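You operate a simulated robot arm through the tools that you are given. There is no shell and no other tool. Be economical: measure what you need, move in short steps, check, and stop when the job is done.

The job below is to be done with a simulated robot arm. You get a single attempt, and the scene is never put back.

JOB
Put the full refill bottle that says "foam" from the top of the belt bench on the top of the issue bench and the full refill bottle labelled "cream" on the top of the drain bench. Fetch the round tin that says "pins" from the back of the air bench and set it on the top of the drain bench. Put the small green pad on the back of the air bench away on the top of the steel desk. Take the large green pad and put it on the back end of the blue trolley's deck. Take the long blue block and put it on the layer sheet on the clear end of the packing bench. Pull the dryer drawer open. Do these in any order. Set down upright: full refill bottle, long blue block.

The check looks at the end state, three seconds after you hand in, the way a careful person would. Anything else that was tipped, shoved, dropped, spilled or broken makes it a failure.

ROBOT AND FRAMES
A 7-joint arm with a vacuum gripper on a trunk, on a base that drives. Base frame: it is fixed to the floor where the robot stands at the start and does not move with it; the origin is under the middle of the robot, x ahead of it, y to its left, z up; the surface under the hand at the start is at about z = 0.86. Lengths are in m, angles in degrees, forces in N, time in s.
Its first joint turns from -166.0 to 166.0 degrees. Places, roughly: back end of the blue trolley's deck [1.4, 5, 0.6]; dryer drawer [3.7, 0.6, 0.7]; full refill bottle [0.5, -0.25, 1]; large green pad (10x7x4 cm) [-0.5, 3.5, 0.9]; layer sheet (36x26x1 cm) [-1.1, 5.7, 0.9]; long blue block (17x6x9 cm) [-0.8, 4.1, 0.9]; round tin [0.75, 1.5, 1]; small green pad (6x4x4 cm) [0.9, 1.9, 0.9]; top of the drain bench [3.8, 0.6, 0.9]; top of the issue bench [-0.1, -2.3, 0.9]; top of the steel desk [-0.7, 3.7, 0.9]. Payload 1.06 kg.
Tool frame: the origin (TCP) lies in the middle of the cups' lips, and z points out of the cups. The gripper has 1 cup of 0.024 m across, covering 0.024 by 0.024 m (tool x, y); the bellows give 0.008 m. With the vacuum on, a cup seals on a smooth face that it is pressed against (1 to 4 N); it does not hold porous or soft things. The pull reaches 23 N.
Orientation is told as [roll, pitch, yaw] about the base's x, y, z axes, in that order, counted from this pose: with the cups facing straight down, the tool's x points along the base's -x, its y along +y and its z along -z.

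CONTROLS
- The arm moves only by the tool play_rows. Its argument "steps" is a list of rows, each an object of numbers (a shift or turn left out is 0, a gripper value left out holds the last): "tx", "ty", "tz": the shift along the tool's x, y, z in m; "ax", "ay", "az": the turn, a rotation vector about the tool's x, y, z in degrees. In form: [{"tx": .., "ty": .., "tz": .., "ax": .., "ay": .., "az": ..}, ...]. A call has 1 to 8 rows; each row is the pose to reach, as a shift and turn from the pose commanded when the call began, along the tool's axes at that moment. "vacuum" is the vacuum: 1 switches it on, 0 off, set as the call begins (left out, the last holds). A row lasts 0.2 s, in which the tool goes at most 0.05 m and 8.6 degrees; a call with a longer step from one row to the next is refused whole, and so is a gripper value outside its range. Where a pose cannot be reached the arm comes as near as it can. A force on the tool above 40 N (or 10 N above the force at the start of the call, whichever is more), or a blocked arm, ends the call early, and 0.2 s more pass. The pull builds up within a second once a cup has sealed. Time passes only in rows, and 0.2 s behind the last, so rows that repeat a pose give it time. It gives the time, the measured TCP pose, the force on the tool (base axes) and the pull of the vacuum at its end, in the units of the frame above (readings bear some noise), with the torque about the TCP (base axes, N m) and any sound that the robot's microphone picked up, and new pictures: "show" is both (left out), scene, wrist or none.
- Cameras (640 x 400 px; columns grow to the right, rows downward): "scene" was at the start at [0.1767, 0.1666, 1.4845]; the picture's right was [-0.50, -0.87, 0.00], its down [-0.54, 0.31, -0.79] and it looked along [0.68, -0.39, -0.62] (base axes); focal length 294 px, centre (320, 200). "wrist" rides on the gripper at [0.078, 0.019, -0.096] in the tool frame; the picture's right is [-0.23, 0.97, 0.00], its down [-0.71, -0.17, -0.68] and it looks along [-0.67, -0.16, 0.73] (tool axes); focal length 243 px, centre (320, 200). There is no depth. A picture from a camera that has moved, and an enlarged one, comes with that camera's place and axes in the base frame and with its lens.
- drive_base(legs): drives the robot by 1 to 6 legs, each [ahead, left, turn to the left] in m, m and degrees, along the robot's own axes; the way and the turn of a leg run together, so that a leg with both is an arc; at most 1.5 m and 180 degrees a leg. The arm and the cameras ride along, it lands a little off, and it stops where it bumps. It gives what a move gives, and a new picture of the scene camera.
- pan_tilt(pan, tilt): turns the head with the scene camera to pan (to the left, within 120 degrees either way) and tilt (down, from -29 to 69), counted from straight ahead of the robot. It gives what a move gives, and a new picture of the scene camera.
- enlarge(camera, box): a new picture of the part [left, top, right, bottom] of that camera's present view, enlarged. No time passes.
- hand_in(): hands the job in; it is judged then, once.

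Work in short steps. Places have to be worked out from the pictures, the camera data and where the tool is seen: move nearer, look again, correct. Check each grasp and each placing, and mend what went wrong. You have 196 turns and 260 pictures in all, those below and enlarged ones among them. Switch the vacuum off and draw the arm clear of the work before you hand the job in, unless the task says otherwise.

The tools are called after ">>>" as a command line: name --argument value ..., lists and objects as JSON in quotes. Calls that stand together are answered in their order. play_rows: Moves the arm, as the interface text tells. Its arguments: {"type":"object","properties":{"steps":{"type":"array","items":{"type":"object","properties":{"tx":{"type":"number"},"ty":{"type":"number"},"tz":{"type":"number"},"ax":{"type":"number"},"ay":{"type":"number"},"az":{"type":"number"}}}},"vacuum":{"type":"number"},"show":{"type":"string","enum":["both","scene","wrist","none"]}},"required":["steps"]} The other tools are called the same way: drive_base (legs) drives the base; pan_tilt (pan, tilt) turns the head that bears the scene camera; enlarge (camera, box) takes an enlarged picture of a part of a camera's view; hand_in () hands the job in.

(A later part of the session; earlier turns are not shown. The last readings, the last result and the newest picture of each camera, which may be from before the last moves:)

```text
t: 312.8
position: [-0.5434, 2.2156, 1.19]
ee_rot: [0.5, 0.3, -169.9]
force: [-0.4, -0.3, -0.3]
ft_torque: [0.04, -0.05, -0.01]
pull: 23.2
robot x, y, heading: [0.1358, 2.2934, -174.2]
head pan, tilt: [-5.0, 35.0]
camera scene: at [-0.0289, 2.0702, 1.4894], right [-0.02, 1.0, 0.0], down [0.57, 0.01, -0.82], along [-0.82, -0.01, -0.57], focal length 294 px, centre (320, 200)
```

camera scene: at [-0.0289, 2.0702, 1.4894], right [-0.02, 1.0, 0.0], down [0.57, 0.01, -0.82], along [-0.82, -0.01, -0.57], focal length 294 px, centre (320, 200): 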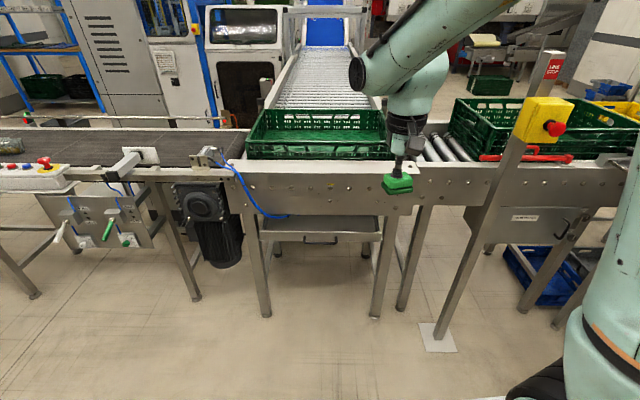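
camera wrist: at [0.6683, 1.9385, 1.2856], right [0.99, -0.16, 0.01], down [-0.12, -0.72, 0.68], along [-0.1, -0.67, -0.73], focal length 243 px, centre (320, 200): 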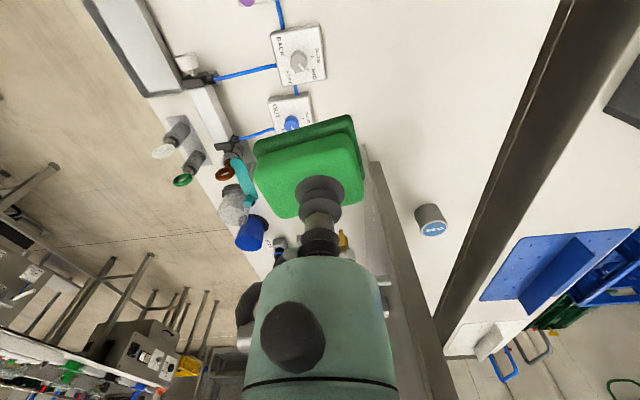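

I mixed the sides up (left is −y here) and bumped the air bench edge; items there still stand. I move right (+y) now and straighten heading.

>>> drive_base --legs '[[0, -0.4, 0], [0, 0, -6], [0, -1.0, 0]]'

```text
t: 320.6
position: [-0.5857, 3.6807, 1.1898]
ee_rot: [0.5, 0.3, -175.9]
force: [0.3, -0.2, -0.2]
ft_torque: [0.0, 0.01, 0.01]
pull: 23.0
robot x, y, heading: [0.0999, 3.6861, 179.8]
head pan, tilt: [-5.0, 35.0]
camera scene: at [-0.089, 3.4828, 1.4894], right [0.09, 1.0, 0.0], down [0.57, -0.05, -0.82], along [-0.82, 0.07, -0.57], focal length 294 px, centre (320, 200)
```

scene: 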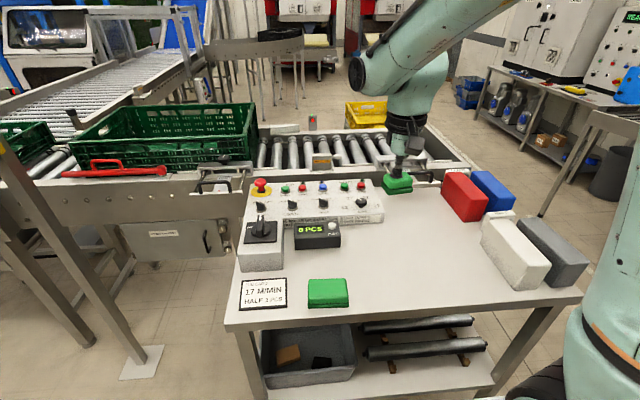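

Free spot at about (−0.68, 3.80) on the desk. I move the pad over it and lower.

>>> play_rows --steps '[{"tx": -0.02, "ty": -0.03}, {"tx": -0.04, "ty": -0.06}, {"tx": -0.06, "ty": -0.09}, {"tx": -0.086, "ty": -0.126}, {"tx": -0.086, "ty": -0.126, "tz": 0.05}, {"tx": -0.086, "ty": -0.126, "tz": 0.1}, {"tx": -0.086, "ty": -0.126, "tz": 0.15}, {"tx": -0.086, "ty": -0.126, "tz": 0.2}]' --show "none"

>>> play_rows --steps '[{"tz": 0.03}, {"tz": 0.055}, {"tz": 0.065}, {"tz": 0.065}]' --show "both"

```text
t: 322.4
position: [-0.6786, 3.7992, 0.9894]
ee_rot: [0.4, 0.1, -176.0]
force: [0.0, -0.4, 0.1]
ft_torque: [-0.03, 0.03, -0.01]
pull: 23.1
robot x, y, heading: [0.0948, 3.6862, 179.7]
head pan, tilt: [-5.0, 35.0]
```

```text
t: 323.4
position: [-0.6782, 3.7998, 0.9248]
ee_rot: [0.6, 0.1, -175.8]
force: [0.1, 0.0, 14.0]
ft_torque: [0.08, 0.0, -0.02]
pull: 22.8
robot x, y, heading: [0.0982, 3.6866, 179.9]
head pan, tilt: [-5.0, 35.0]
camera scene: at [-0.0884, 3.4827, 1.4894], right [0.09, 1.0, 0.0], down [0.57, -0.05, -0.82], along [-0.82, 0.07, -0.57], focal length 294 px, centre (320, 200)
camera wrist: at [-0.5998, 3.787, 1.0199], right [-0.17, -0.99, 0.01], down [-0.72, 0.13, 0.68], along [-0.67, 0.11, -0.73], focal length 243 px, centre (320, 200)
```

scene: 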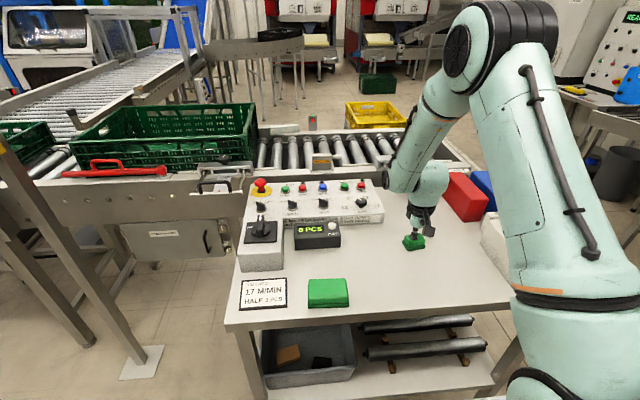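
wrist: 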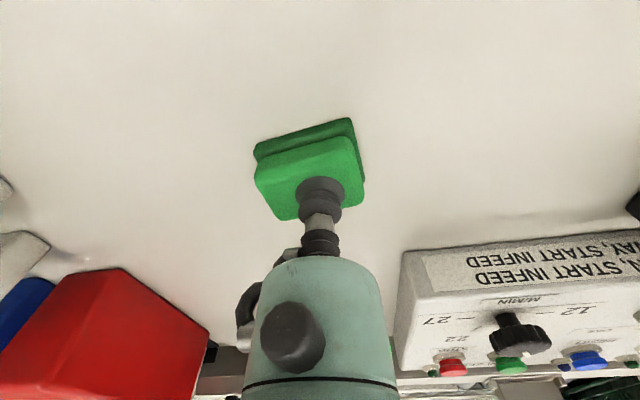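

It touches down already at 0.925 (desk top ≈0.90). Release and rise.

>>> play_rows --steps '[{"tz": -0.001}, {"tz": -0.002}, {"tz": -0.002}, {"tz": -0.002}, {"tz": -0.002}]' --vacuum 0 --show "none"

>>> play_rows --steps '[{"tz": -0.01}, {"tz": -0.03}, {"tz": -0.07}, {"tz": -0.11}, {"tz": -0.15}, {"tz": -0.17}]' --show "both"

```text
t: 324.6
position: [-0.6788, 3.7984, 0.9262]
ee_rot: [0.5, 0.3, -175.9]
force: [0.0, 0.2, 4.8]
ft_torque: [0.02, -0.02, -0.01]
pull: 0.0
robot x, y, heading: [0.0965, 3.6853, 179.7]
head pan, tilt: [-5.0, 35.0]
```

```text
t: 326.0
position: [-0.6805, 3.7997, 1.095]
ee_rot: [0.5, 0.3, -175.8]
force: [-0.8, -0.3, 0.1]
ft_torque: [0.0, -0.02, -0.01]
pull: 0.2
robot x, y, heading: [0.096, 3.6853, 180.0]
head pan, tilt: [-5.0, 35.0]
camera scene: at [-0.0892, 3.4828, 1.4894], right [0.09, 1.0, 0.0], down [0.57, -0.05, -0.82], along [-0.82, 0.07, -0.57], focal length 294 px, centre (320, 200)
camera wrist: at [-0.601, 3.7876, 1.1912], right [-0.17, -0.99, 0.01], down [-0.72, 0.13, 0.68], along [-0.67, 0.11, -0.73], focal length 243 px, centre (320, 200)
```

scene: 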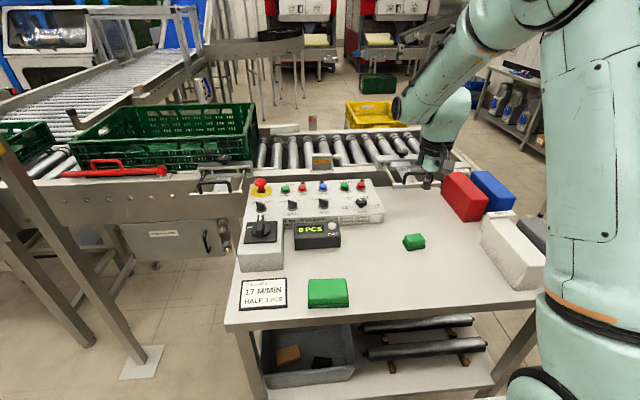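
wrist: 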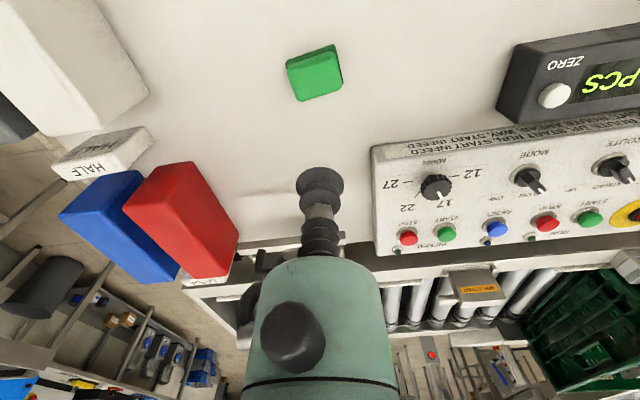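

Small pad is on the desk. Next the large pad, near (−0.527, 3.536). I move over it.

>>> play_rows --steps '[{"tx": 0.02, "ty": 0.04}, {"tx": 0.04, "ty": 0.08}, {"tx": 0.06, "ty": 0.12}, {"tx": 0.08, "ty": 0.16}, {"tx": 0.1, "ty": 0.2}, {"tx": 0.12, "ty": 0.24}, {"tx": 0.134, "ty": 0.274}, {"tx": 0.134, "ty": 0.274, "tz": 0.04}]' --show "both"

```text
t: 327.8
position: [-0.5252, 3.5366, 1.0597]
ee_rot: [0.5, 0.2, -175.9]
force: [0.8, -0.4, -0.8]
ft_torque: [-0.04, 0.03, 0.0]
pull: 0.1
robot x, y, heading: [0.0997, 3.6849, 179.8]
head pan, tilt: [-5.0, 35.0]
camera scene: at [-0.0888, 3.483, 1.4894], right [0.09, 1.0, 0.0], down [0.57, -0.05, -0.82], along [-0.82, 0.07, -0.57], focal length 294 px, centre (320, 200)
camera wrist: at [-0.4467, 3.5238, 1.1547], right [-0.17, -0.99, 0.01], down [-0.72, 0.13, 0.68], along [-0.67, 0.11, -0.73], focal length 243 px, centre (320, 200)
```

scene: 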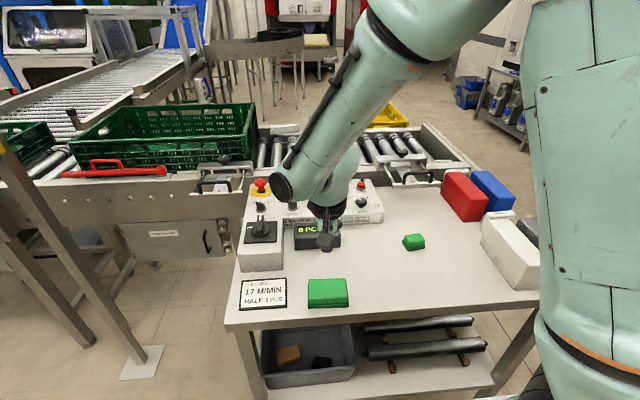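
wrist: 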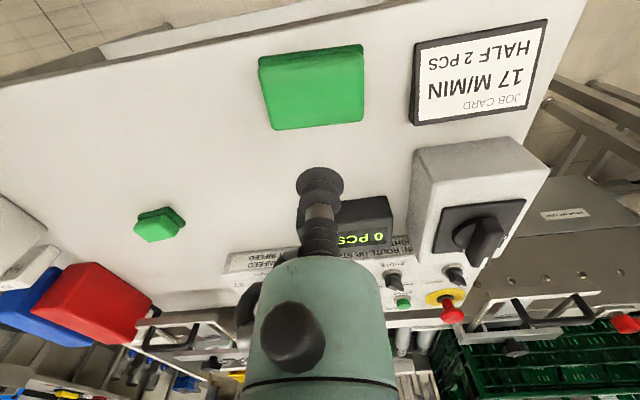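

Aligned: pad centre (−0.523, 3.539). Descend with vacuum in two stages.

>>> play_rows --steps '[{"tz": 0.04}, {"tz": 0.08}, {"tz": 0.1}, {"tz": 0.1}]' --vacuum 1 --show "wrist"

```text
t: 328.8
position: [-0.5243, 3.5368, 0.9591]
ee_rot: [0.5, 0.2, -175.9]
force: [0.1, -0.7, -0.7]
ft_torque: [0.01, 0.04, -0.03]
pull: 0.1
robot x, y, heading: [0.0953, 3.6841, 179.6]
head pan, tilt: [-5.0, 35.0]
camera wrist: at [-0.4457, 3.5234, 1.054], right [-0.17, -0.99, 0.01], down [-0.72, 0.13, 0.68], along [-0.67, 0.11, -0.73], focal length 243 px, centre (320, 200)
```

wrist: 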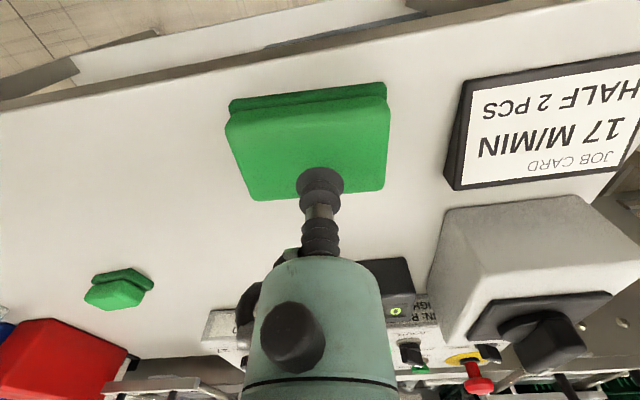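

Centred. Press down.

>>> play_rows --steps '[{"ty": -0.003, "tz": 0.015}, {"ty": -0.003, "tz": 0.022}, {"ty": -0.003, "tz": 0.027}, {"ty": -0.003, "tz": 0.031}, {"ty": -0.003, "tz": 0.034}, {"ty": -0.003, "tz": 0.036}, {"ty": -0.003, "tz": 0.037}, {"ty": -0.003, "tz": 0.037}]' --show "none"

```text
t: 330.1
position: [-0.5261, 3.5387, 0.927]
ee_rot: [0.7, 0.0, -176.0]
force: [6.6, 3.1, 21.9]
ft_torque: [0.08, 0.11, -0.03]
pull: 22.9
robot x, y, heading: [0.0976, 3.6854, 180.0]
head pan, tilt: [-5.0, 35.0]
stopped in row 6: the force on the tool passed its limit at 46 N (the readings are from after the stop); the commanded pose is now the measured one
```

Sealed at 22.9 N. Lift and look for the blue trolley.

>>> play_rows --steps '[{"tz": -0.01}, {"tz": -0.03}, {"tz": -0.07}, {"tz": -0.11}, {"tz": -0.15}, {"tz": -0.19}, {"tz": -0.23}, {"tz": -0.26}]' --show "wrist"

>>> pan_tilt --pan -120 --tilt 30

>>> pan_tilt --pan -65 --tilt 28

```text
t: 331.9
position: [-0.526, 3.5406, 1.1852]
ee_rot: [0.5, 0.1, -176.0]
force: [0.4, -0.5, -0.1]
ft_torque: [0.04, -0.03, 0.0]
pull: 23.1
robot x, y, heading: [0.099, 3.6864, 179.8]
head pan, tilt: [-5.0, 35.0]
camera wrist: at [-0.4477, 3.528, 1.2804], right [-0.17, -0.99, 0.01], down [-0.72, 0.13, 0.68], along [-0.67, 0.11, -0.73], focal length 243 px, centre (320, 200)
```

wrist: 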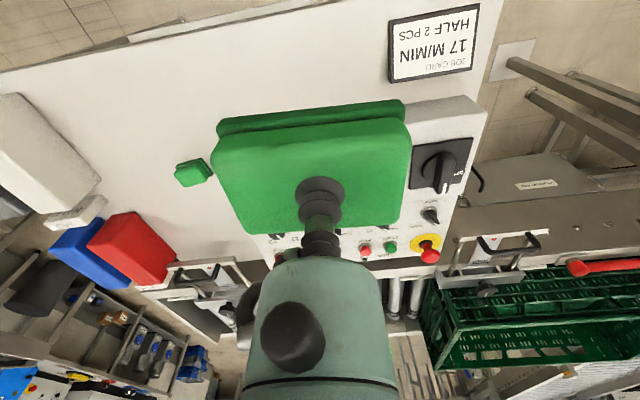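

```text
t: 333.9
position: [-0.5266, 3.5419, 1.1847]
ee_rot: [0.5, 0.1, -175.9]
force: [-1.2, 0.3, -0.1]
ft_torque: [-0.01, -0.02, -0.02]
pull: 22.6
robot x, y, heading: [0.0988, 3.689, 179.7]
head pan, tilt: [-120.0, 30.0]
camera scene: at [0.0442, 3.553, 1.4972], right [0.86, -0.5, 0.0], down [-0.25, -0.43, -0.87], along [0.44, 0.75, -0.5], focal length 294 px, centre (320, 200)
```

scene: 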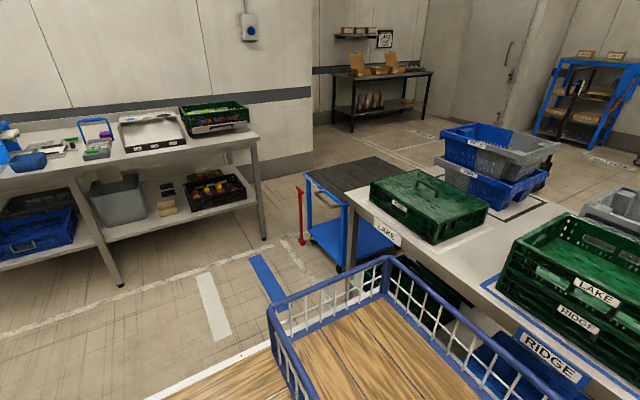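

```text
t: 335.1
position: [-0.526, 3.541, 1.1851]
ee_rot: [0.6, 0.1, -176.0]
force: [-0.2, 0.8, -0.4]
ft_torque: [-0.02, 0.02, 0.02]
pull: 22.3
robot x, y, heading: [0.0975, 3.6836, 179.6]
head pan, tilt: [-65.0, 28.0]
camera scene: at [-0.0394, 3.5576, 1.5003], right [0.91, 0.42, 0.0], down [0.2, -0.43, -0.88], along [-0.37, 0.8, -0.47], focal length 294 px, centre (320, 200)
```

scene: 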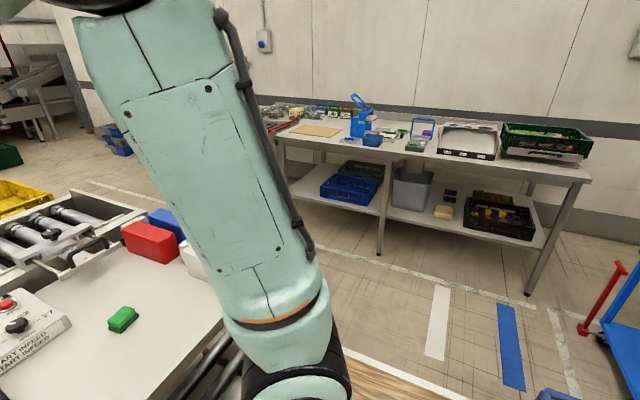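

The blue trolley with black mat is beyond the LAKE/RIDGE table, near (1.35, 5.05). I zoom in on it and on the packing bench.

>>> enlarge --camera "scene" --box '[260, 80, 460, 205]'

>>> pan_tilt --pan -120 --tilt 30

>>> enlarge --camera "scene" --box '[270, 130, 430, 270]'

```text
3.20 times, centred on (360, 142) of scene
camera zoom: at [-0.0394, 3.5576, 1.5003], right [0.91, 0.42, 0.0], down [0.2, -0.43, -0.88], along [-0.37, 0.8, -0.47], focal length 940 px, centre (192, 384)
```

zoom: 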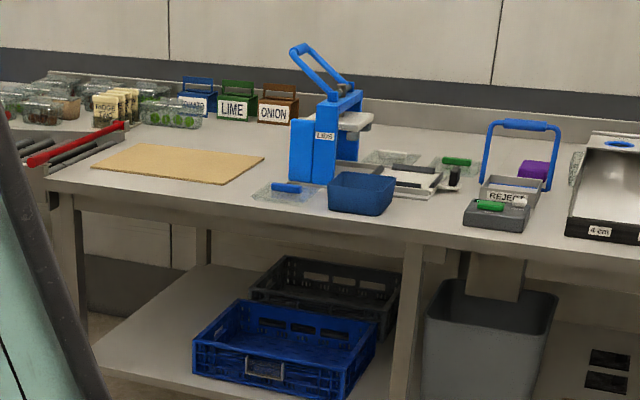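

```text
t: 336.3
position: [-0.5274, 3.5406, 1.1859]
ee_rot: [0.6, 0.1, -175.9]
force: [-0.2, -0.1, -0.8]
ft_torque: [-0.01, 0.0, 0.02]
pull: 22.9
robot x, y, heading: [0.0991, 3.6868, 179.6]
head pan, tilt: [-120.0, 30.0]
camera scene: at [0.0442, 3.553, 1.4972], right [0.86, -0.5, 0.0], down [-0.25, -0.43, -0.87], along [0.44, 0.75, -0.5], focal length 294 px, centre (320, 200)
```

scene: 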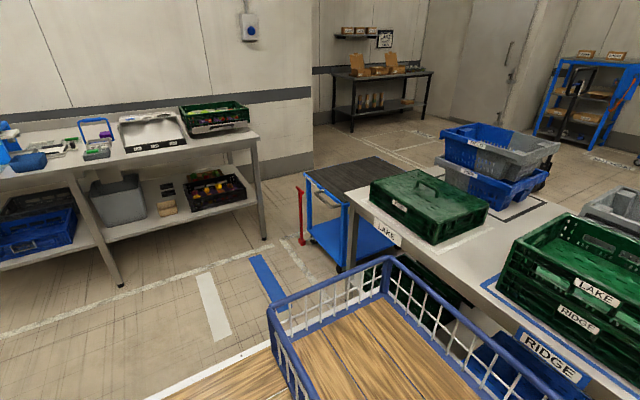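

```text
2.86 times, centred on (350, 200) of scene
camera zoom: at [0.0442, 3.553, 1.4972], right [0.86, -0.5, 0.0], down [-0.25, -0.43, -0.87], along [0.44, 0.75, -0.5], focal length 840 px, centre (234, 200)
```

zoom: 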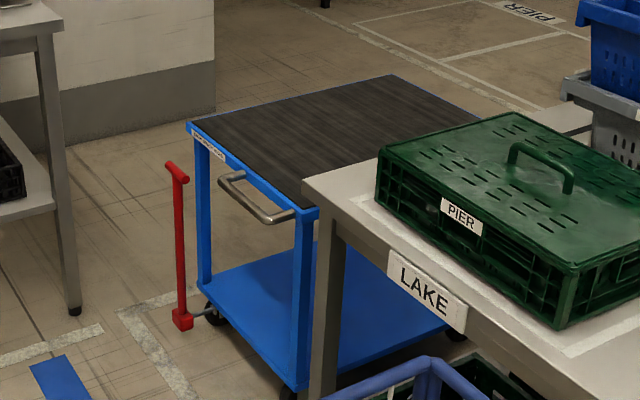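

The trolley deck spans about x 0.93–1.6, y 4.78–5.3, with handle and tow bar at the west; back end ≈ (1.4, 5) is the east end. I go round by the south aisle and approach from the east, heading 180°.

>>> drive_base --legs '[[0, 1.0, 0], [-1.15, 0, 0], [-1.15, 0, 0]]'

>>> pan_tilt --pan -60 --tilt 30

```text
t: 352.4
position: [1.7589, 2.5138, 1.1865]
ee_rot: [0.7, 0.1, -176.3]
force: [-0.5, 0.5, -0.6]
ft_torque: [-0.02, -0.02, -0.03]
pull: 23.1
robot x, y, heading: [2.3842, 2.6546, 179.2]
head pan, tilt: [-120.0, 30.0]
camera scene: at [2.3302, 2.5213, 1.4972], right [0.86, -0.51, 0.0], down [-0.25, -0.43, -0.87], along [0.44, 0.75, -0.5], focal length 294 px, centre (320, 200)
```

scene: 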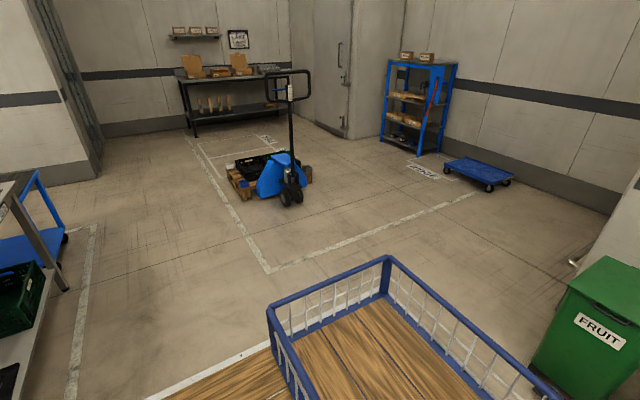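

```text
t: 353.7
position: [1.7582, 2.5129, 1.1851]
ee_rot: [0.5, 0.1, -176.3]
force: [0.3, -0.2, -0.9]
ft_torque: [0.01, -0.03, -0.02]
pull: 22.8
robot x, y, heading: [2.3833, 2.6547, 179.5]
head pan, tilt: [-60.0, 30.0]
camera scene: at [2.2398, 2.5223, 1.4972], right [0.87, 0.49, 0.0], down [0.25, -0.44, -0.87], along [-0.42, 0.75, -0.5], focal length 294 px, centre (320, 200)
```

scene: 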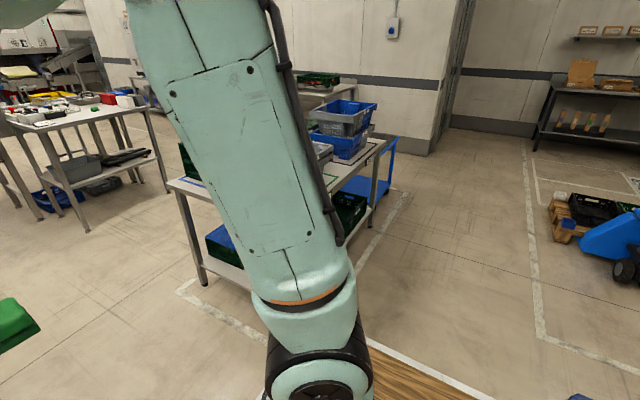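

Aisle clear. Drive right (+y) 2.35 m.

>>> drive_base --legs '[[0, -1.2, 0], [0, -1.15, 0]]'

>>> pan_tilt --pan 0 --tilt 40

```text
t: 365.3
position: [1.7687, 4.8652, 1.1858]
ee_rot: [0.6, 0.0, -175.6]
force: [0.1, 1.0, 0.5]
ft_torque: [-0.01, 0.0, 0.02]
pull: 23.2
robot x, y, heading: [2.3873, 5.0101, -179.7]
head pan, tilt: [-60.0, 30.0]
camera scene: at [2.2477, 4.8816, 1.4972], right [0.86, 0.5, 0.0], down [0.25, -0.43, -0.87], along [-0.43, 0.75, -0.5], focal length 294 px, centre (320, 200)
```

scene: 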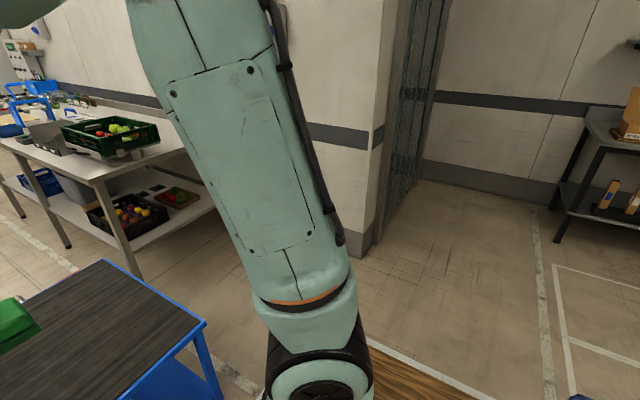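

```text
t: 366.6
position: [1.7676, 4.8652, 1.1851]
ee_rot: [0.6, 0.1, -175.6]
force: [-0.7, -0.2, 0.1]
ft_torque: [-0.01, -0.01, 0.0]
pull: 23.2
robot x, y, heading: [2.3874, 5.0139, -180.2]
head pan, tilt: [0.0, 40.0]
camera scene: at [2.2081, 4.8032, 1.4818], right [0.0, 1.0, 0.0], down [0.64, 0.0, -0.77], along [-0.77, 0.0, -0.64], focal length 294 px, centre (320, 200)
```

scene: 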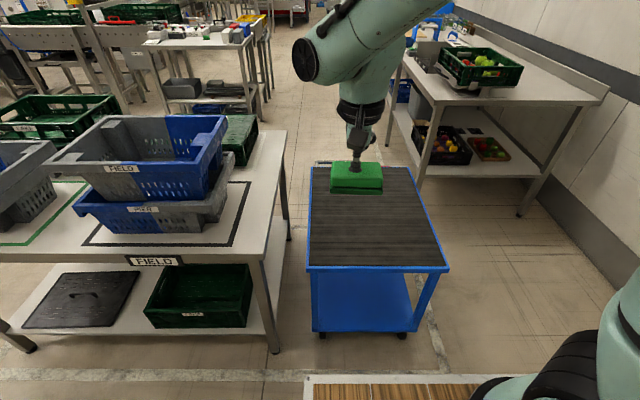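

Good view of the trolley deck. I zoom in for any "back" marking.

>>> enlarge --camera "scene" --box '[290, 150, 460, 340]'

>>> play_rows --steps '[{"tz": 0}]' --show "wrist"

```text
2.11 times, centred on (375, 245) of scene
camera zoom: at [2.2081, 4.8032, 1.4818], right [0.0, 1.0, 0.0], down [0.64, 0.0, -0.77], along [-0.77, 0.0, -0.64], focal length 619 px, centre (204, 105)
```

zoom: 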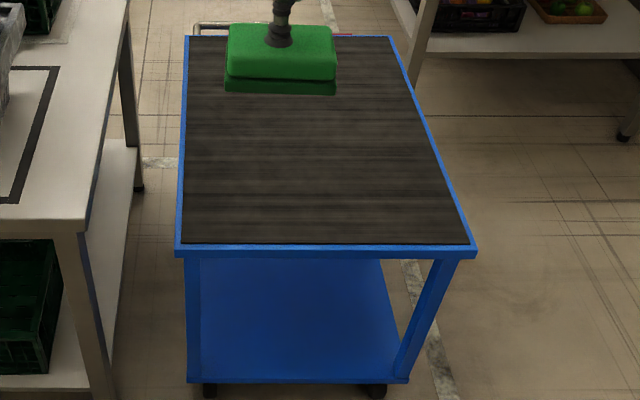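

```text
t: 367.0
position: [1.7663, 4.8661, 1.1843]
ee_rot: [0.6, 0.2, -175.7]
force: [-0.5, -0.3, -1.0]
ft_torque: [0.01, 0.0, -0.01]
pull: 23.1
robot x, y, heading: [2.3893, 5.0177, -179.9]
head pan, tilt: [0.0, 40.0]
camera wrist: at [1.8465, 4.8538, 1.2802], right [-0.16, -0.99, 0.01], down [-0.72, 0.12, 0.68], along [-0.68, 0.1, -0.73], focal length 243 px, centre (320, 200)
```

wrist: 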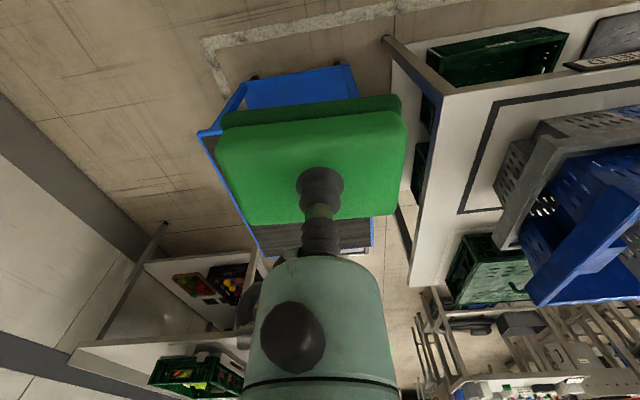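

The tow bar and handle are at the west (front), so the back end is the near east end. I aim at (1.43, 5.02): drive ahead 0.2, right 0.1, then use the arm.

>>> drive_base --legs '[[0.2, -0.1, 0]]'

>>> play_rows --steps '[{"tx": -0.035, "ty": -0.015}, {"tx": -0.07, "ty": -0.03}, {"tx": -0.105, "ty": -0.045}, {"tx": -0.13, "ty": -0.06, "tz": 0.03}, {"tx": -0.13, "ty": -0.06, "tz": 0.08}, {"tx": -0.13, "ty": -0.06, "tz": 0.13}, {"tx": -0.13, "ty": -0.06, "tz": 0.18}, {"tx": -0.13, "ty": -0.06, "tz": 0.23}]' --show "none"

>>> play_rows --steps '[{"tz": 0.05}, {"tz": 0.1}, {"tz": 0.15}, {"tz": 0.2}, {"tz": 0.2}]' --show "both"

```text
t: 368.7
position: [1.5671, 4.9667, 1.1857]
ee_rot: [0.6, 0.1, -175.8]
force: [-0.6, 0.0, -0.5]
ft_torque: [0.0, 0.01, 0.02]
pull: 23.2
robot x, y, heading: [2.1926, 5.1112, -179.9]
head pan, tilt: [0.0, 40.0]
camera scene: at [2.0081, 4.9029, 1.4818], right [0.0, 1.0, 0.0], down [0.64, 0.0, -0.77], along [-0.77, 0.0, -0.64], focal length 294 px, centre (320, 200)
```

scene: 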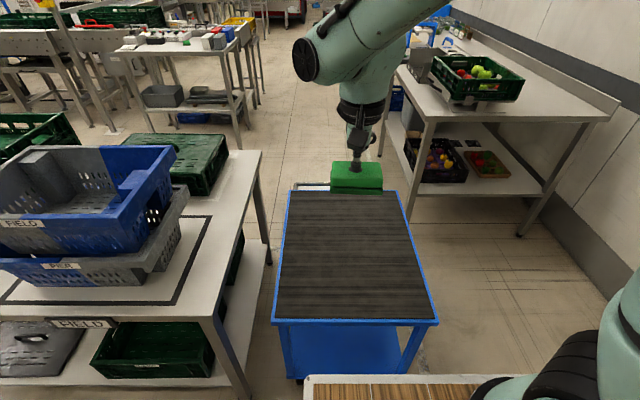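

```text
t: 370.5
position: [1.4314, 5.0145, 0.9543]
ee_rot: [0.6, -0.1, -175.7]
force: [-0.4, 0.2, -0.2]
ft_torque: [0.0, 0.01, 0.01]
pull: 22.9
robot x, y, heading: [2.1902, 5.1136, -179.7]
head pan, tilt: [0.0, 40.0]
```

```text
t: 371.7
position: [1.4342, 5.0124, 0.7534]
ee_rot: [0.6, -0.1, -175.7]
force: [1.1, 0.6, 0.2]
ft_torque: [-0.02, -0.03, 0.01]
pull: 22.7
robot x, y, heading: [2.1874, 5.1127, -180.0]
head pan, tilt: [0.0, 40.0]
camera scene: at [2.0082, 4.9029, 1.4818], right [0.0, 1.0, 0.0], down [0.64, 0.0, -0.77], along [-0.77, 0.0, -0.64], focal length 294 px, centre (320, 200)
camera wrist: at [1.5133, 4.9999, 0.8489], right [-0.16, -0.99, 0.01], down [-0.72, 0.12, 0.68], along [-0.68, 0.1, -0.73], focal length 243 px, centre (320, 200)
```

scene: 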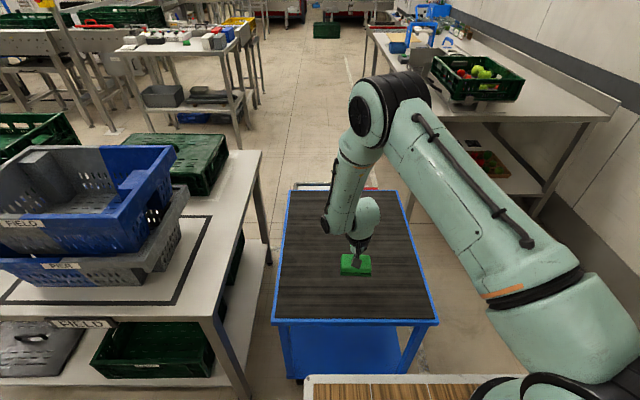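
wrist: 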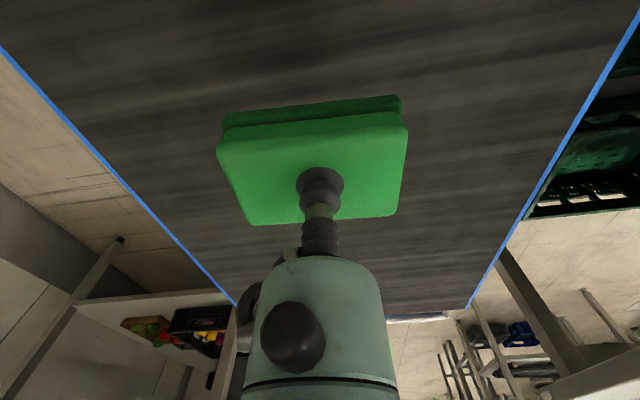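

Pad is above the deck. Lower gradually with force watching.

>>> play_rows --steps '[{"tz": 0.015}, {"tz": 0.03}, {"tz": 0.045}, {"tz": 0.055}, {"tz": 0.065}, {"tz": 0.073}, {"tz": 0.08}, {"tz": 0.086}]' --show "none"

```text
t: 373.5
position: [1.4339, 5.0121, 0.6688]
ee_rot: [0.6, 0.0, -175.6]
force: [0.0, 0.4, 0.1]
ft_torque: [-0.02, -0.03, 0.0]
pull: 22.8
robot x, y, heading: [2.1942, 5.1163, -179.8]
head pan, tilt: [0.0, 40.0]
```

>>> play_rows --steps '[{"tz": 0.006}, {"tz": 0.012}, {"tz": 0.018}, {"tz": 0.024}, {"tz": 0.029}, {"tz": 0.034}, {"tz": 0.039}, {"tz": 0.044}]' --show "wrist"

```text
t: 374.6
position: [1.4335, 5.0113, 0.6463]
ee_rot: [0.6, -0.1, -175.7]
force: [9.5, 2.6, 26.4]
ft_torque: [0.08, 0.13, -0.04]
pull: 23.3
robot x, y, heading: [2.1913, 5.1159, -180.0]
head pan, tilt: [0.0, 40.0]
stopped in row 5: the force on the tool passed its limit at 47 N (the readings are from after the stop); the commanded pose is now the measured one
camera wrist: at [1.513, 4.9988, 0.7414], right [-0.16, -0.99, 0.01], down [-0.72, 0.12, 0.68], along [-0.68, 0.1, -0.73], focal length 243 px, centre (320, 200)
```

wrist: 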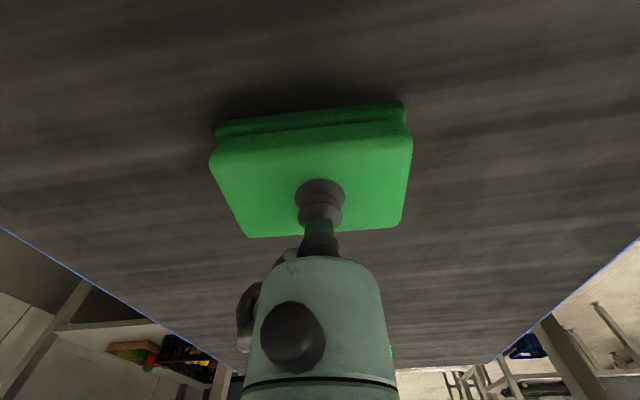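

Contact with the deck. Ease up, release, rise.

>>> play_rows --steps '[{"tz": -0.003}, {"tz": -0.003}, {"tz": -0.003}, {"tz": -0.003}, {"tz": -0.003}]' --vacuum 0 --show "none"

>>> play_rows --steps '[{"tz": -0.01}, {"tz": -0.03}, {"tz": -0.08}, {"tz": -0.13}, {"tz": -0.18}, {"tz": -0.23}, {"tz": -0.28}, {"tz": -0.33}]' --show "none"

>>> play_rows --steps '[{"tz": -0.05}, {"tz": -0.1}, {"tz": -0.15}, {"tz": -0.2}, {"tz": -0.22}]' --show "both"

```text
t: 375.8
position: [1.4328, 5.0113, 0.6485]
ee_rot: [0.7, -0.1, -175.8]
force: [2.6, -0.4, 5.5]
ft_torque: [0.01, 0.05, -0.02]
pull: 0.0
robot x, y, heading: [2.194, 5.1149, -180.0]
head pan, tilt: [0.0, 40.0]
```

```text
t: 377.6
position: [1.4329, 5.0148, 0.9789]
ee_rot: [0.6, 0.0, -175.7]
force: [0.0, -0.2, 0.0]
ft_torque: [0.02, -0.01, -0.01]
pull: 0.0
robot x, y, heading: [2.1915, 5.1119, -180.0]
head pan, tilt: [0.0, 40.0]
```

```text
t: 378.8
position: [1.4337, 5.0169, 1.1997]
ee_rot: [0.6, 0.1, -175.7]
force: [-0.7, -0.1, 0.7]
ft_torque: [0.01, 0.0, -0.03]
pull: 0.0
robot x, y, heading: [2.1899, 5.1104, -180.1]
head pan, tilt: [0.0, 40.0]
camera scene: at [2.008, 4.9028, 1.4818], right [0.0, 1.0, 0.0], down [0.64, 0.0, -0.77], along [-0.77, 0.0, -0.64], focal length 294 px, centre (320, 200)
camera wrist: at [1.5133, 5.0043, 1.2941], right [-0.16, -0.99, 0.01], down [-0.72, 0.12, 0.68], along [-0.68, 0.1, -0.73], focal length 243 px, centre (320, 200)
```

scene: 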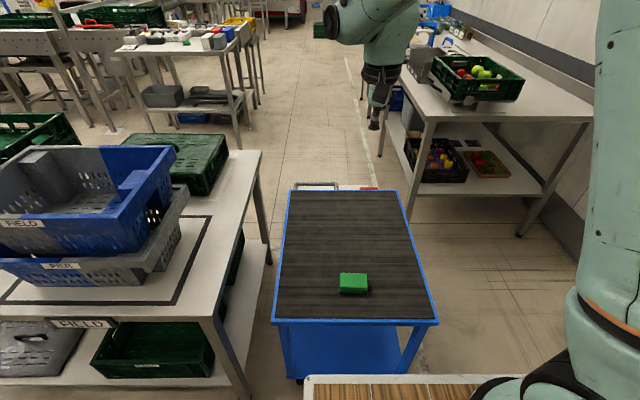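
wrist: 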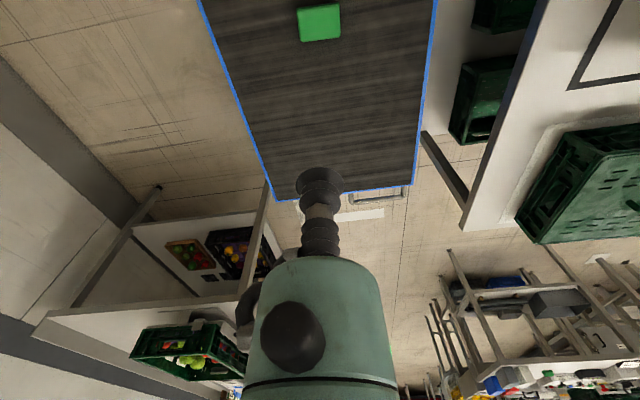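

Large pad rests on the trolley's back end. Now back to the steel desk for the blue block via the same aisle.

>>> play_rows --steps '[{"tx": 0.04}, {"tx": 0.08}, {"tx": 0.12}, {"tx": 0.12}]' --show "none"

>>> drive_base --legs '[[-0.22, 0, 0], [0, 1.2, 0], [0, 1.22, 0], [1.15, 0, 0], [1.1, 0, 0], [0, -1.2, 0]]'

>>> pan_tilt --pan -5 --tilt 35

```text
t: 379.8
position: [1.5536, 5.0258, 1.1991]
ee_rot: [0.6, -0.1, -175.6]
force: [0.2, -0.6, -0.4]
ft_torque: [0.01, -0.02, -0.02]
pull: 0.0
robot x, y, heading: [2.1915, 5.1161, -180.2]
head pan, tilt: [0.0, 40.0]
```

```text
t: 409.3
position: [-0.5133, 3.784, 1.1986]
ee_rot: [0.6, 0.0, -174.4]
force: [0.5, -0.2, 0.3]
ft_torque: [0.0, -0.01, 0.02]
pull: 0.0
robot x, y, heading: [0.1193, 3.8873, -179.0]
head pan, tilt: [0.0, 40.0]
camera scene: at [-0.0564, 3.6713, 1.4818], right [-0.02, 1.0, 0.0], down [0.64, 0.01, -0.77], along [-0.77, -0.02, -0.64], focal length 294 px, centre (320, 200)
```

scene: 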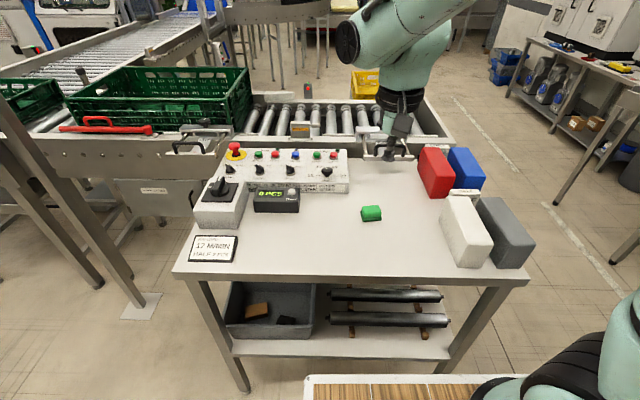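

```text
t: 409.9
position: [-0.5123, 3.7857, 1.1988]
ee_rot: [0.6, 0.0, -174.5]
force: [0.8, -0.3, -0.7]
ft_torque: [-0.01, -0.01, 0.03]
pull: 0.1
robot x, y, heading: [0.1225, 3.8882, -178.8]
head pan, tilt: [-5.0, 35.0]
camera scene: at [-0.0593, 3.6789, 1.4893], right [0.07, 1.0, 0.0], down [0.57, -0.04, -0.82], along [-0.82, 0.05, -0.57], focal length 294 px, centre (320, 200)
```

scene: 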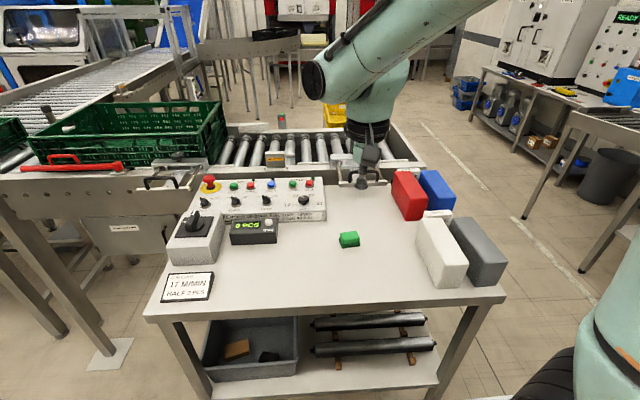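

I zoom on the blocks.

>>> enlarge --camera "scene" --box '[370, 150, 520, 300]'

```text
2.67 times, centred on (445, 225) of scene
camera zoom: at [-0.0593, 3.6789, 1.4893], right [0.07, 1.0, 0.0], down [0.57, -0.04, -0.82], along [-0.82, 0.05, -0.57], focal length 784 px, centre (-13, 133)
```

zoom: 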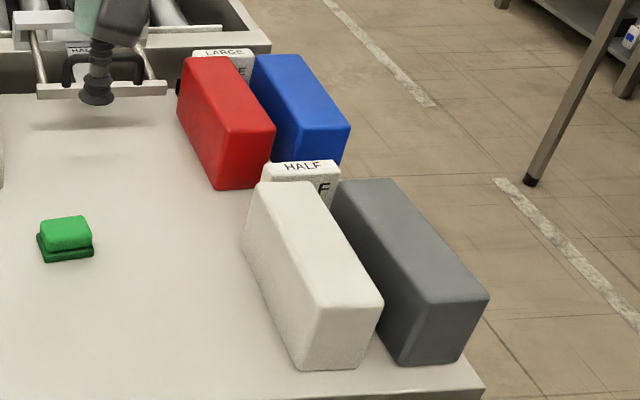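

Blue block top centre ≈ (−0.85, 4.11, 0.985). I drive nearer and move the tool above it.

>>> drive_base --legs '[[0.12, -0.12, 0]]'

>>> play_rows --steps '[{"tx": -0.035, "ty": -0.03}, {"tx": -0.07, "ty": -0.06}, {"tx": -0.1, "ty": -0.095}, {"tx": -0.125, "ty": -0.13}, {"tx": -0.15, "ty": -0.165}, {"tx": -0.175, "ty": -0.195}, {"tx": -0.195, "ty": -0.22}, {"tx": -0.195, "ty": -0.22}]' --show "both"

```text
t: 411.4
position: [-0.6374, 3.9026, 1.1982]
ee_rot: [0.6, -0.1, -174.5]
force: [-0.7, -0.5, -0.4]
ft_torque: [0.0, -0.01, -0.03]
pull: 0.0
robot x, y, heading: [-0.0009, 4.0056, -178.9]
head pan, tilt: [-5.0, 35.0]
camera scene: at [-0.1825, 3.7964, 1.4894], right [0.07, 1.0, 0.0], down [0.57, -0.04, -0.82], along [-0.82, 0.05, -0.57], focal length 294 px, centre (320, 200)
```

scene: 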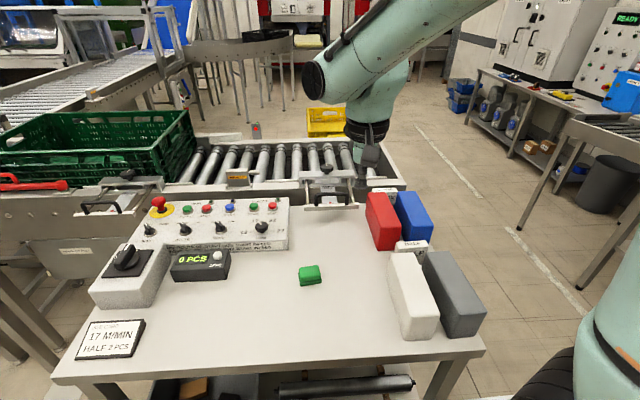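

```text
t: 413.2
position: [-0.8509, 4.1019, 1.1964]
ee_rot: [0.6, -0.1, -174.5]
force: [0.8, 0.1, -0.7]
ft_torque: [-0.01, -0.02, -0.02]
pull: 0.1
robot x, y, heading: [-0.0024, 3.9971, -178.9]
head pan, tilt: [-5.0, 35.0]
camera scene: at [-0.1824, 3.7964, 1.4894], right [0.07, 1.0, 0.0], down [0.57, -0.04, -0.82], along [-0.82, 0.05, -0.57], focal length 294 px, centre (320, 200)
camera wrist: at [-0.772, 4.0923, 1.2907], right [-0.14, -0.99, 0.01], down [-0.72, 0.11, 0.68], along [-0.68, 0.09, -0.73], focal length 243 px, centre (320, 200)
```

scene: 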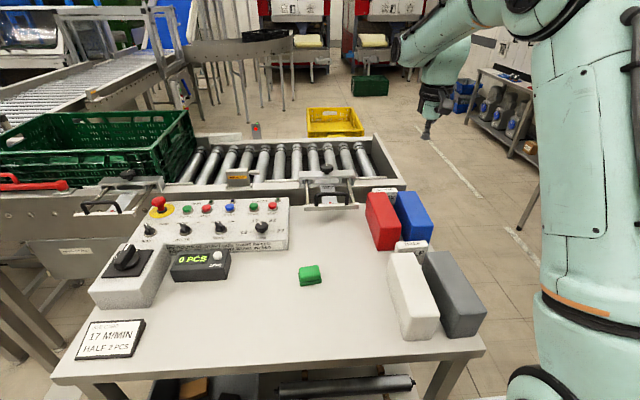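
wrist: 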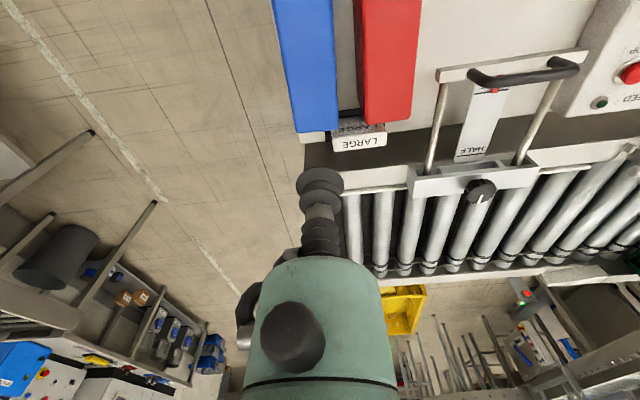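

Wrist gives the block centre (−0.842, 4.112), long axis along x. I descend to 1.03 and recheck.

>>> play_rows --steps '[{"tx": 0.01, "ty": -0.009, "tz": 0.03}, {"tx": 0.01, "ty": -0.009, "tz": 0.07}, {"tx": 0.01, "ty": -0.009, "tz": 0.11}, {"tx": 0.01, "ty": -0.009, "tz": 0.15}, {"tx": 0.01, "ty": -0.009, "tz": 0.165}, {"tx": 0.01, "ty": -0.009, "tz": 0.165}]' --vacuum 1 --show "both"

```text
t: 414.6
position: [-0.8439, 4.1118, 1.0316]
ee_rot: [0.6, -0.1, -174.4]
force: [0.0, -0.1, 0.2]
ft_torque: [0.02, 0.02, 0.0]
pull: 0.1
robot x, y, heading: [-0.0005, 4.0051, -178.9]
head pan, tilt: [-5.0, 35.0]
camera scene: at [-0.1824, 3.7964, 1.4894], right [0.07, 1.0, 0.0], down [0.57, -0.04, -0.82], along [-0.82, 0.05, -0.57], focal length 294 px, centre (320, 200)
camera wrist: at [-0.7639, 4.1006, 1.126], right [-0.14, -0.99, 0.01], down [-0.72, 0.11, 0.68], along [-0.68, 0.09, -0.73], focal length 243 px, centre (320, 200)
```

scene: 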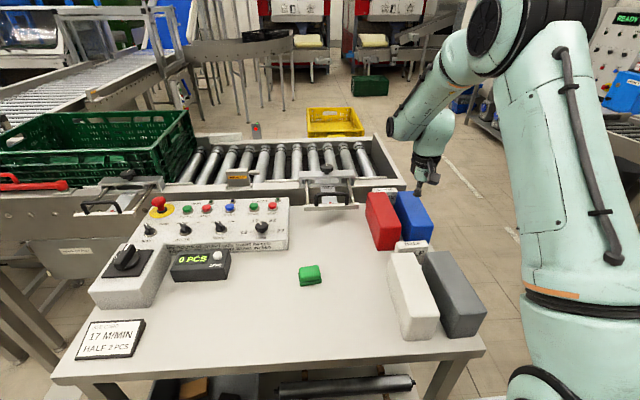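
wrist: 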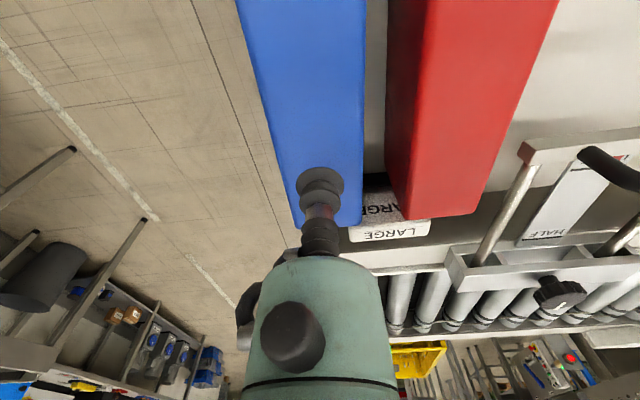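

Centred laterally (6 cm width matches) and lengthwise. Press down.

>>> play_rows --steps '[{"tz": 0.02}, {"tz": 0.035}, {"tz": 0.041}, {"tz": 0.045}, {"tz": 0.049}, {"tz": 0.052}, {"tz": 0.055}, {"tz": 0.055}]' --show "none"

```text
t: 416.2
position: [-0.8441, 4.1115, 0.9801]
ee_rot: [0.5, -0.5, -174.4]
force: [0.9, -0.4, 15.3]
ft_torque: [0.07, -0.07, 0.03]
pull: 23.2
robot x, y, heading: [-0.0015, 4.0059, -178.9]
head pan, tilt: [-5.0, 35.0]
stopped in row 7: the force on the tool passed its limit at 45 N (the readings are from after the stop); the commanded pose is now the measured one
```

Sealed. Lift slowly, straight up.

>>> play_rows --steps '[{"tz": -0.006}, {"tz": -0.015}, {"tz": -0.03}, {"tz": -0.05}, {"tz": -0.08}, {"tz": -0.12}, {"tz": -0.16}, {"tz": -0.2}]' --show "both"

```text
t: 418.0
position: [-0.8448, 4.1136, 1.1815]
ee_rot: [0.5, -0.2, -174.5]
force: [-0.4, 0.4, -2.5]
ft_torque: [-0.02, -0.01, 0.0]
pull: 22.6
robot x, y, heading: [-0.0006, 4.0007, -178.9]
head pan, tilt: [-5.0, 35.0]
camera scene: at [-0.1829, 3.7964, 1.4893], right [0.07, 1.0, 0.0], down [0.57, -0.04, -0.82], along [-0.82, 0.05, -0.57], focal length 294 px, centre (320, 200)
camera wrist: at [-0.7639, 4.1025, 1.275], right [-0.14, -0.99, 0.01], down [-0.72, 0.11, 0.69], along [-0.68, 0.09, -0.73], focal length 243 px, centre (320, 200)
```

scene: 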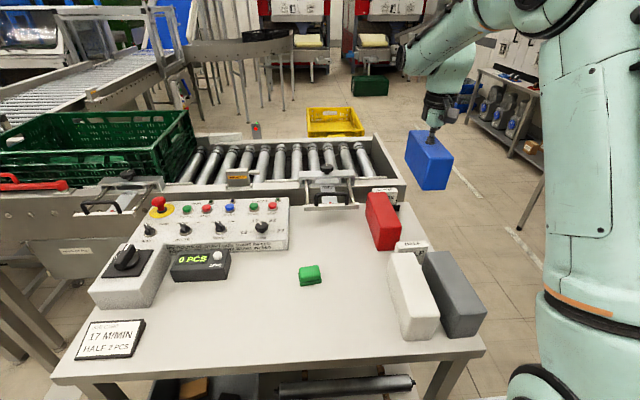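
wrist: 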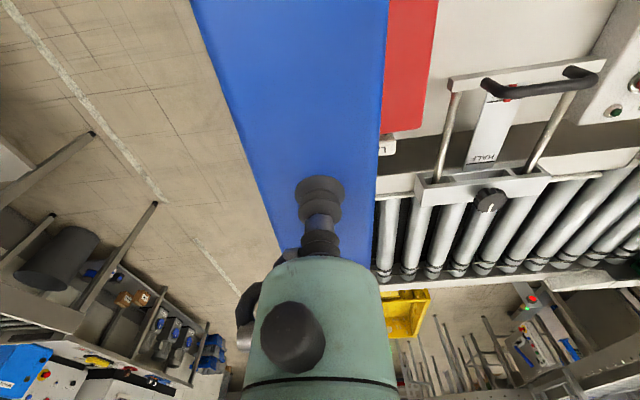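

Held and level. The layer sheet (cardboard) lies on the packing bench near (−1.05, 5.67). I raise, retract, and drive round facing the packing bench.

>>> play_rows --steps '[{"tz": -0.02}, {"tz": -0.05}, {"tz": -0.07, "tx": 0.03}, {"tz": -0.07, "tx": 0.07}, {"tz": -0.07, "tx": 0.11}, {"tz": -0.07, "tx": 0.15}, {"tz": -0.07, "tx": 0.19}, {"tz": -0.07, "tx": 0.2}]' --show "none"

>>> drive_base --legs '[[-0.1, 0, 0], [0, -0.6, 0], [0, 0, -91], [0.17, 0, 0]]'

>>> pan_tilt --pan 30 --tilt 35

```text
t: 419.8
position: [-0.6436, 4.1321, 1.2486]
ee_rot: [0.5, -0.4, -174.5]
force: [0.0, -0.1, -3.3]
ft_torque: [-0.04, -0.02, -0.01]
pull: 22.7
robot x, y, heading: [0.0019, 4.004, -178.8]
head pan, tilt: [-5.0, 35.0]
```

```text
t: 428.9
position: [0.2307, 5.4189, 1.2489]
ee_rot: [0.4, -0.4, 94.3]
force: [-0.5, -0.9, -1.7]
ft_torque: [-0.01, -0.03, 0.01]
pull: 23.2
robot x, y, heading: [0.0902, 4.779, 90.2]
head pan, tilt: [-5.0, 35.0]
camera scene: at [-0.1132, 4.966, 1.4894], right [1.0, -0.09, 0.0], down [-0.05, -0.57, -0.82], along [0.07, 0.82, -0.57], focal length 294 px, centre (320, 200)
```

scene: 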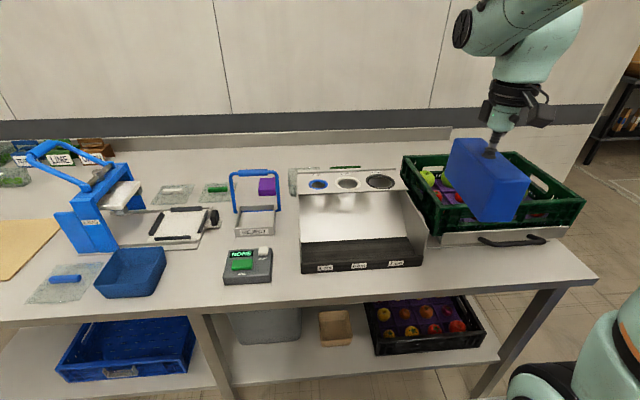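

```text
t: 429.9
position: [0.2309, 5.4199, 1.2488]
ee_rot: [0.5, -0.4, 94.3]
force: [-0.8, 0.0, -2.9]
ft_torque: [-0.01, 0.01, 0.01]
pull: 23.0
robot x, y, heading: [0.0901, 4.777, 90.1]
head pan, tilt: [30.0, 35.0]
camera scene: at [-0.1649, 4.9545, 1.4894], right [0.87, 0.5, 0.0], down [0.29, -0.5, -0.82], along [-0.41, 0.71, -0.57], focal length 294 px, centre (320, 200)
```

scene: 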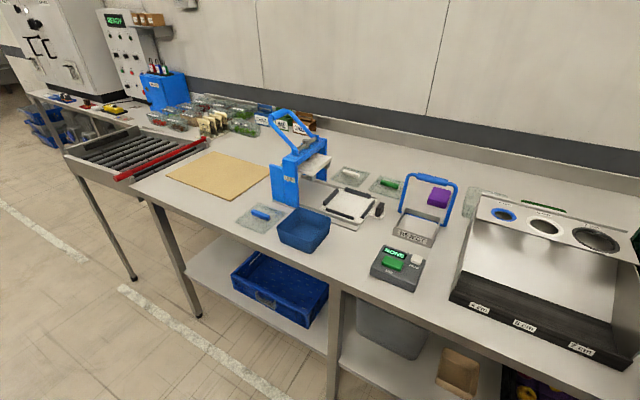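

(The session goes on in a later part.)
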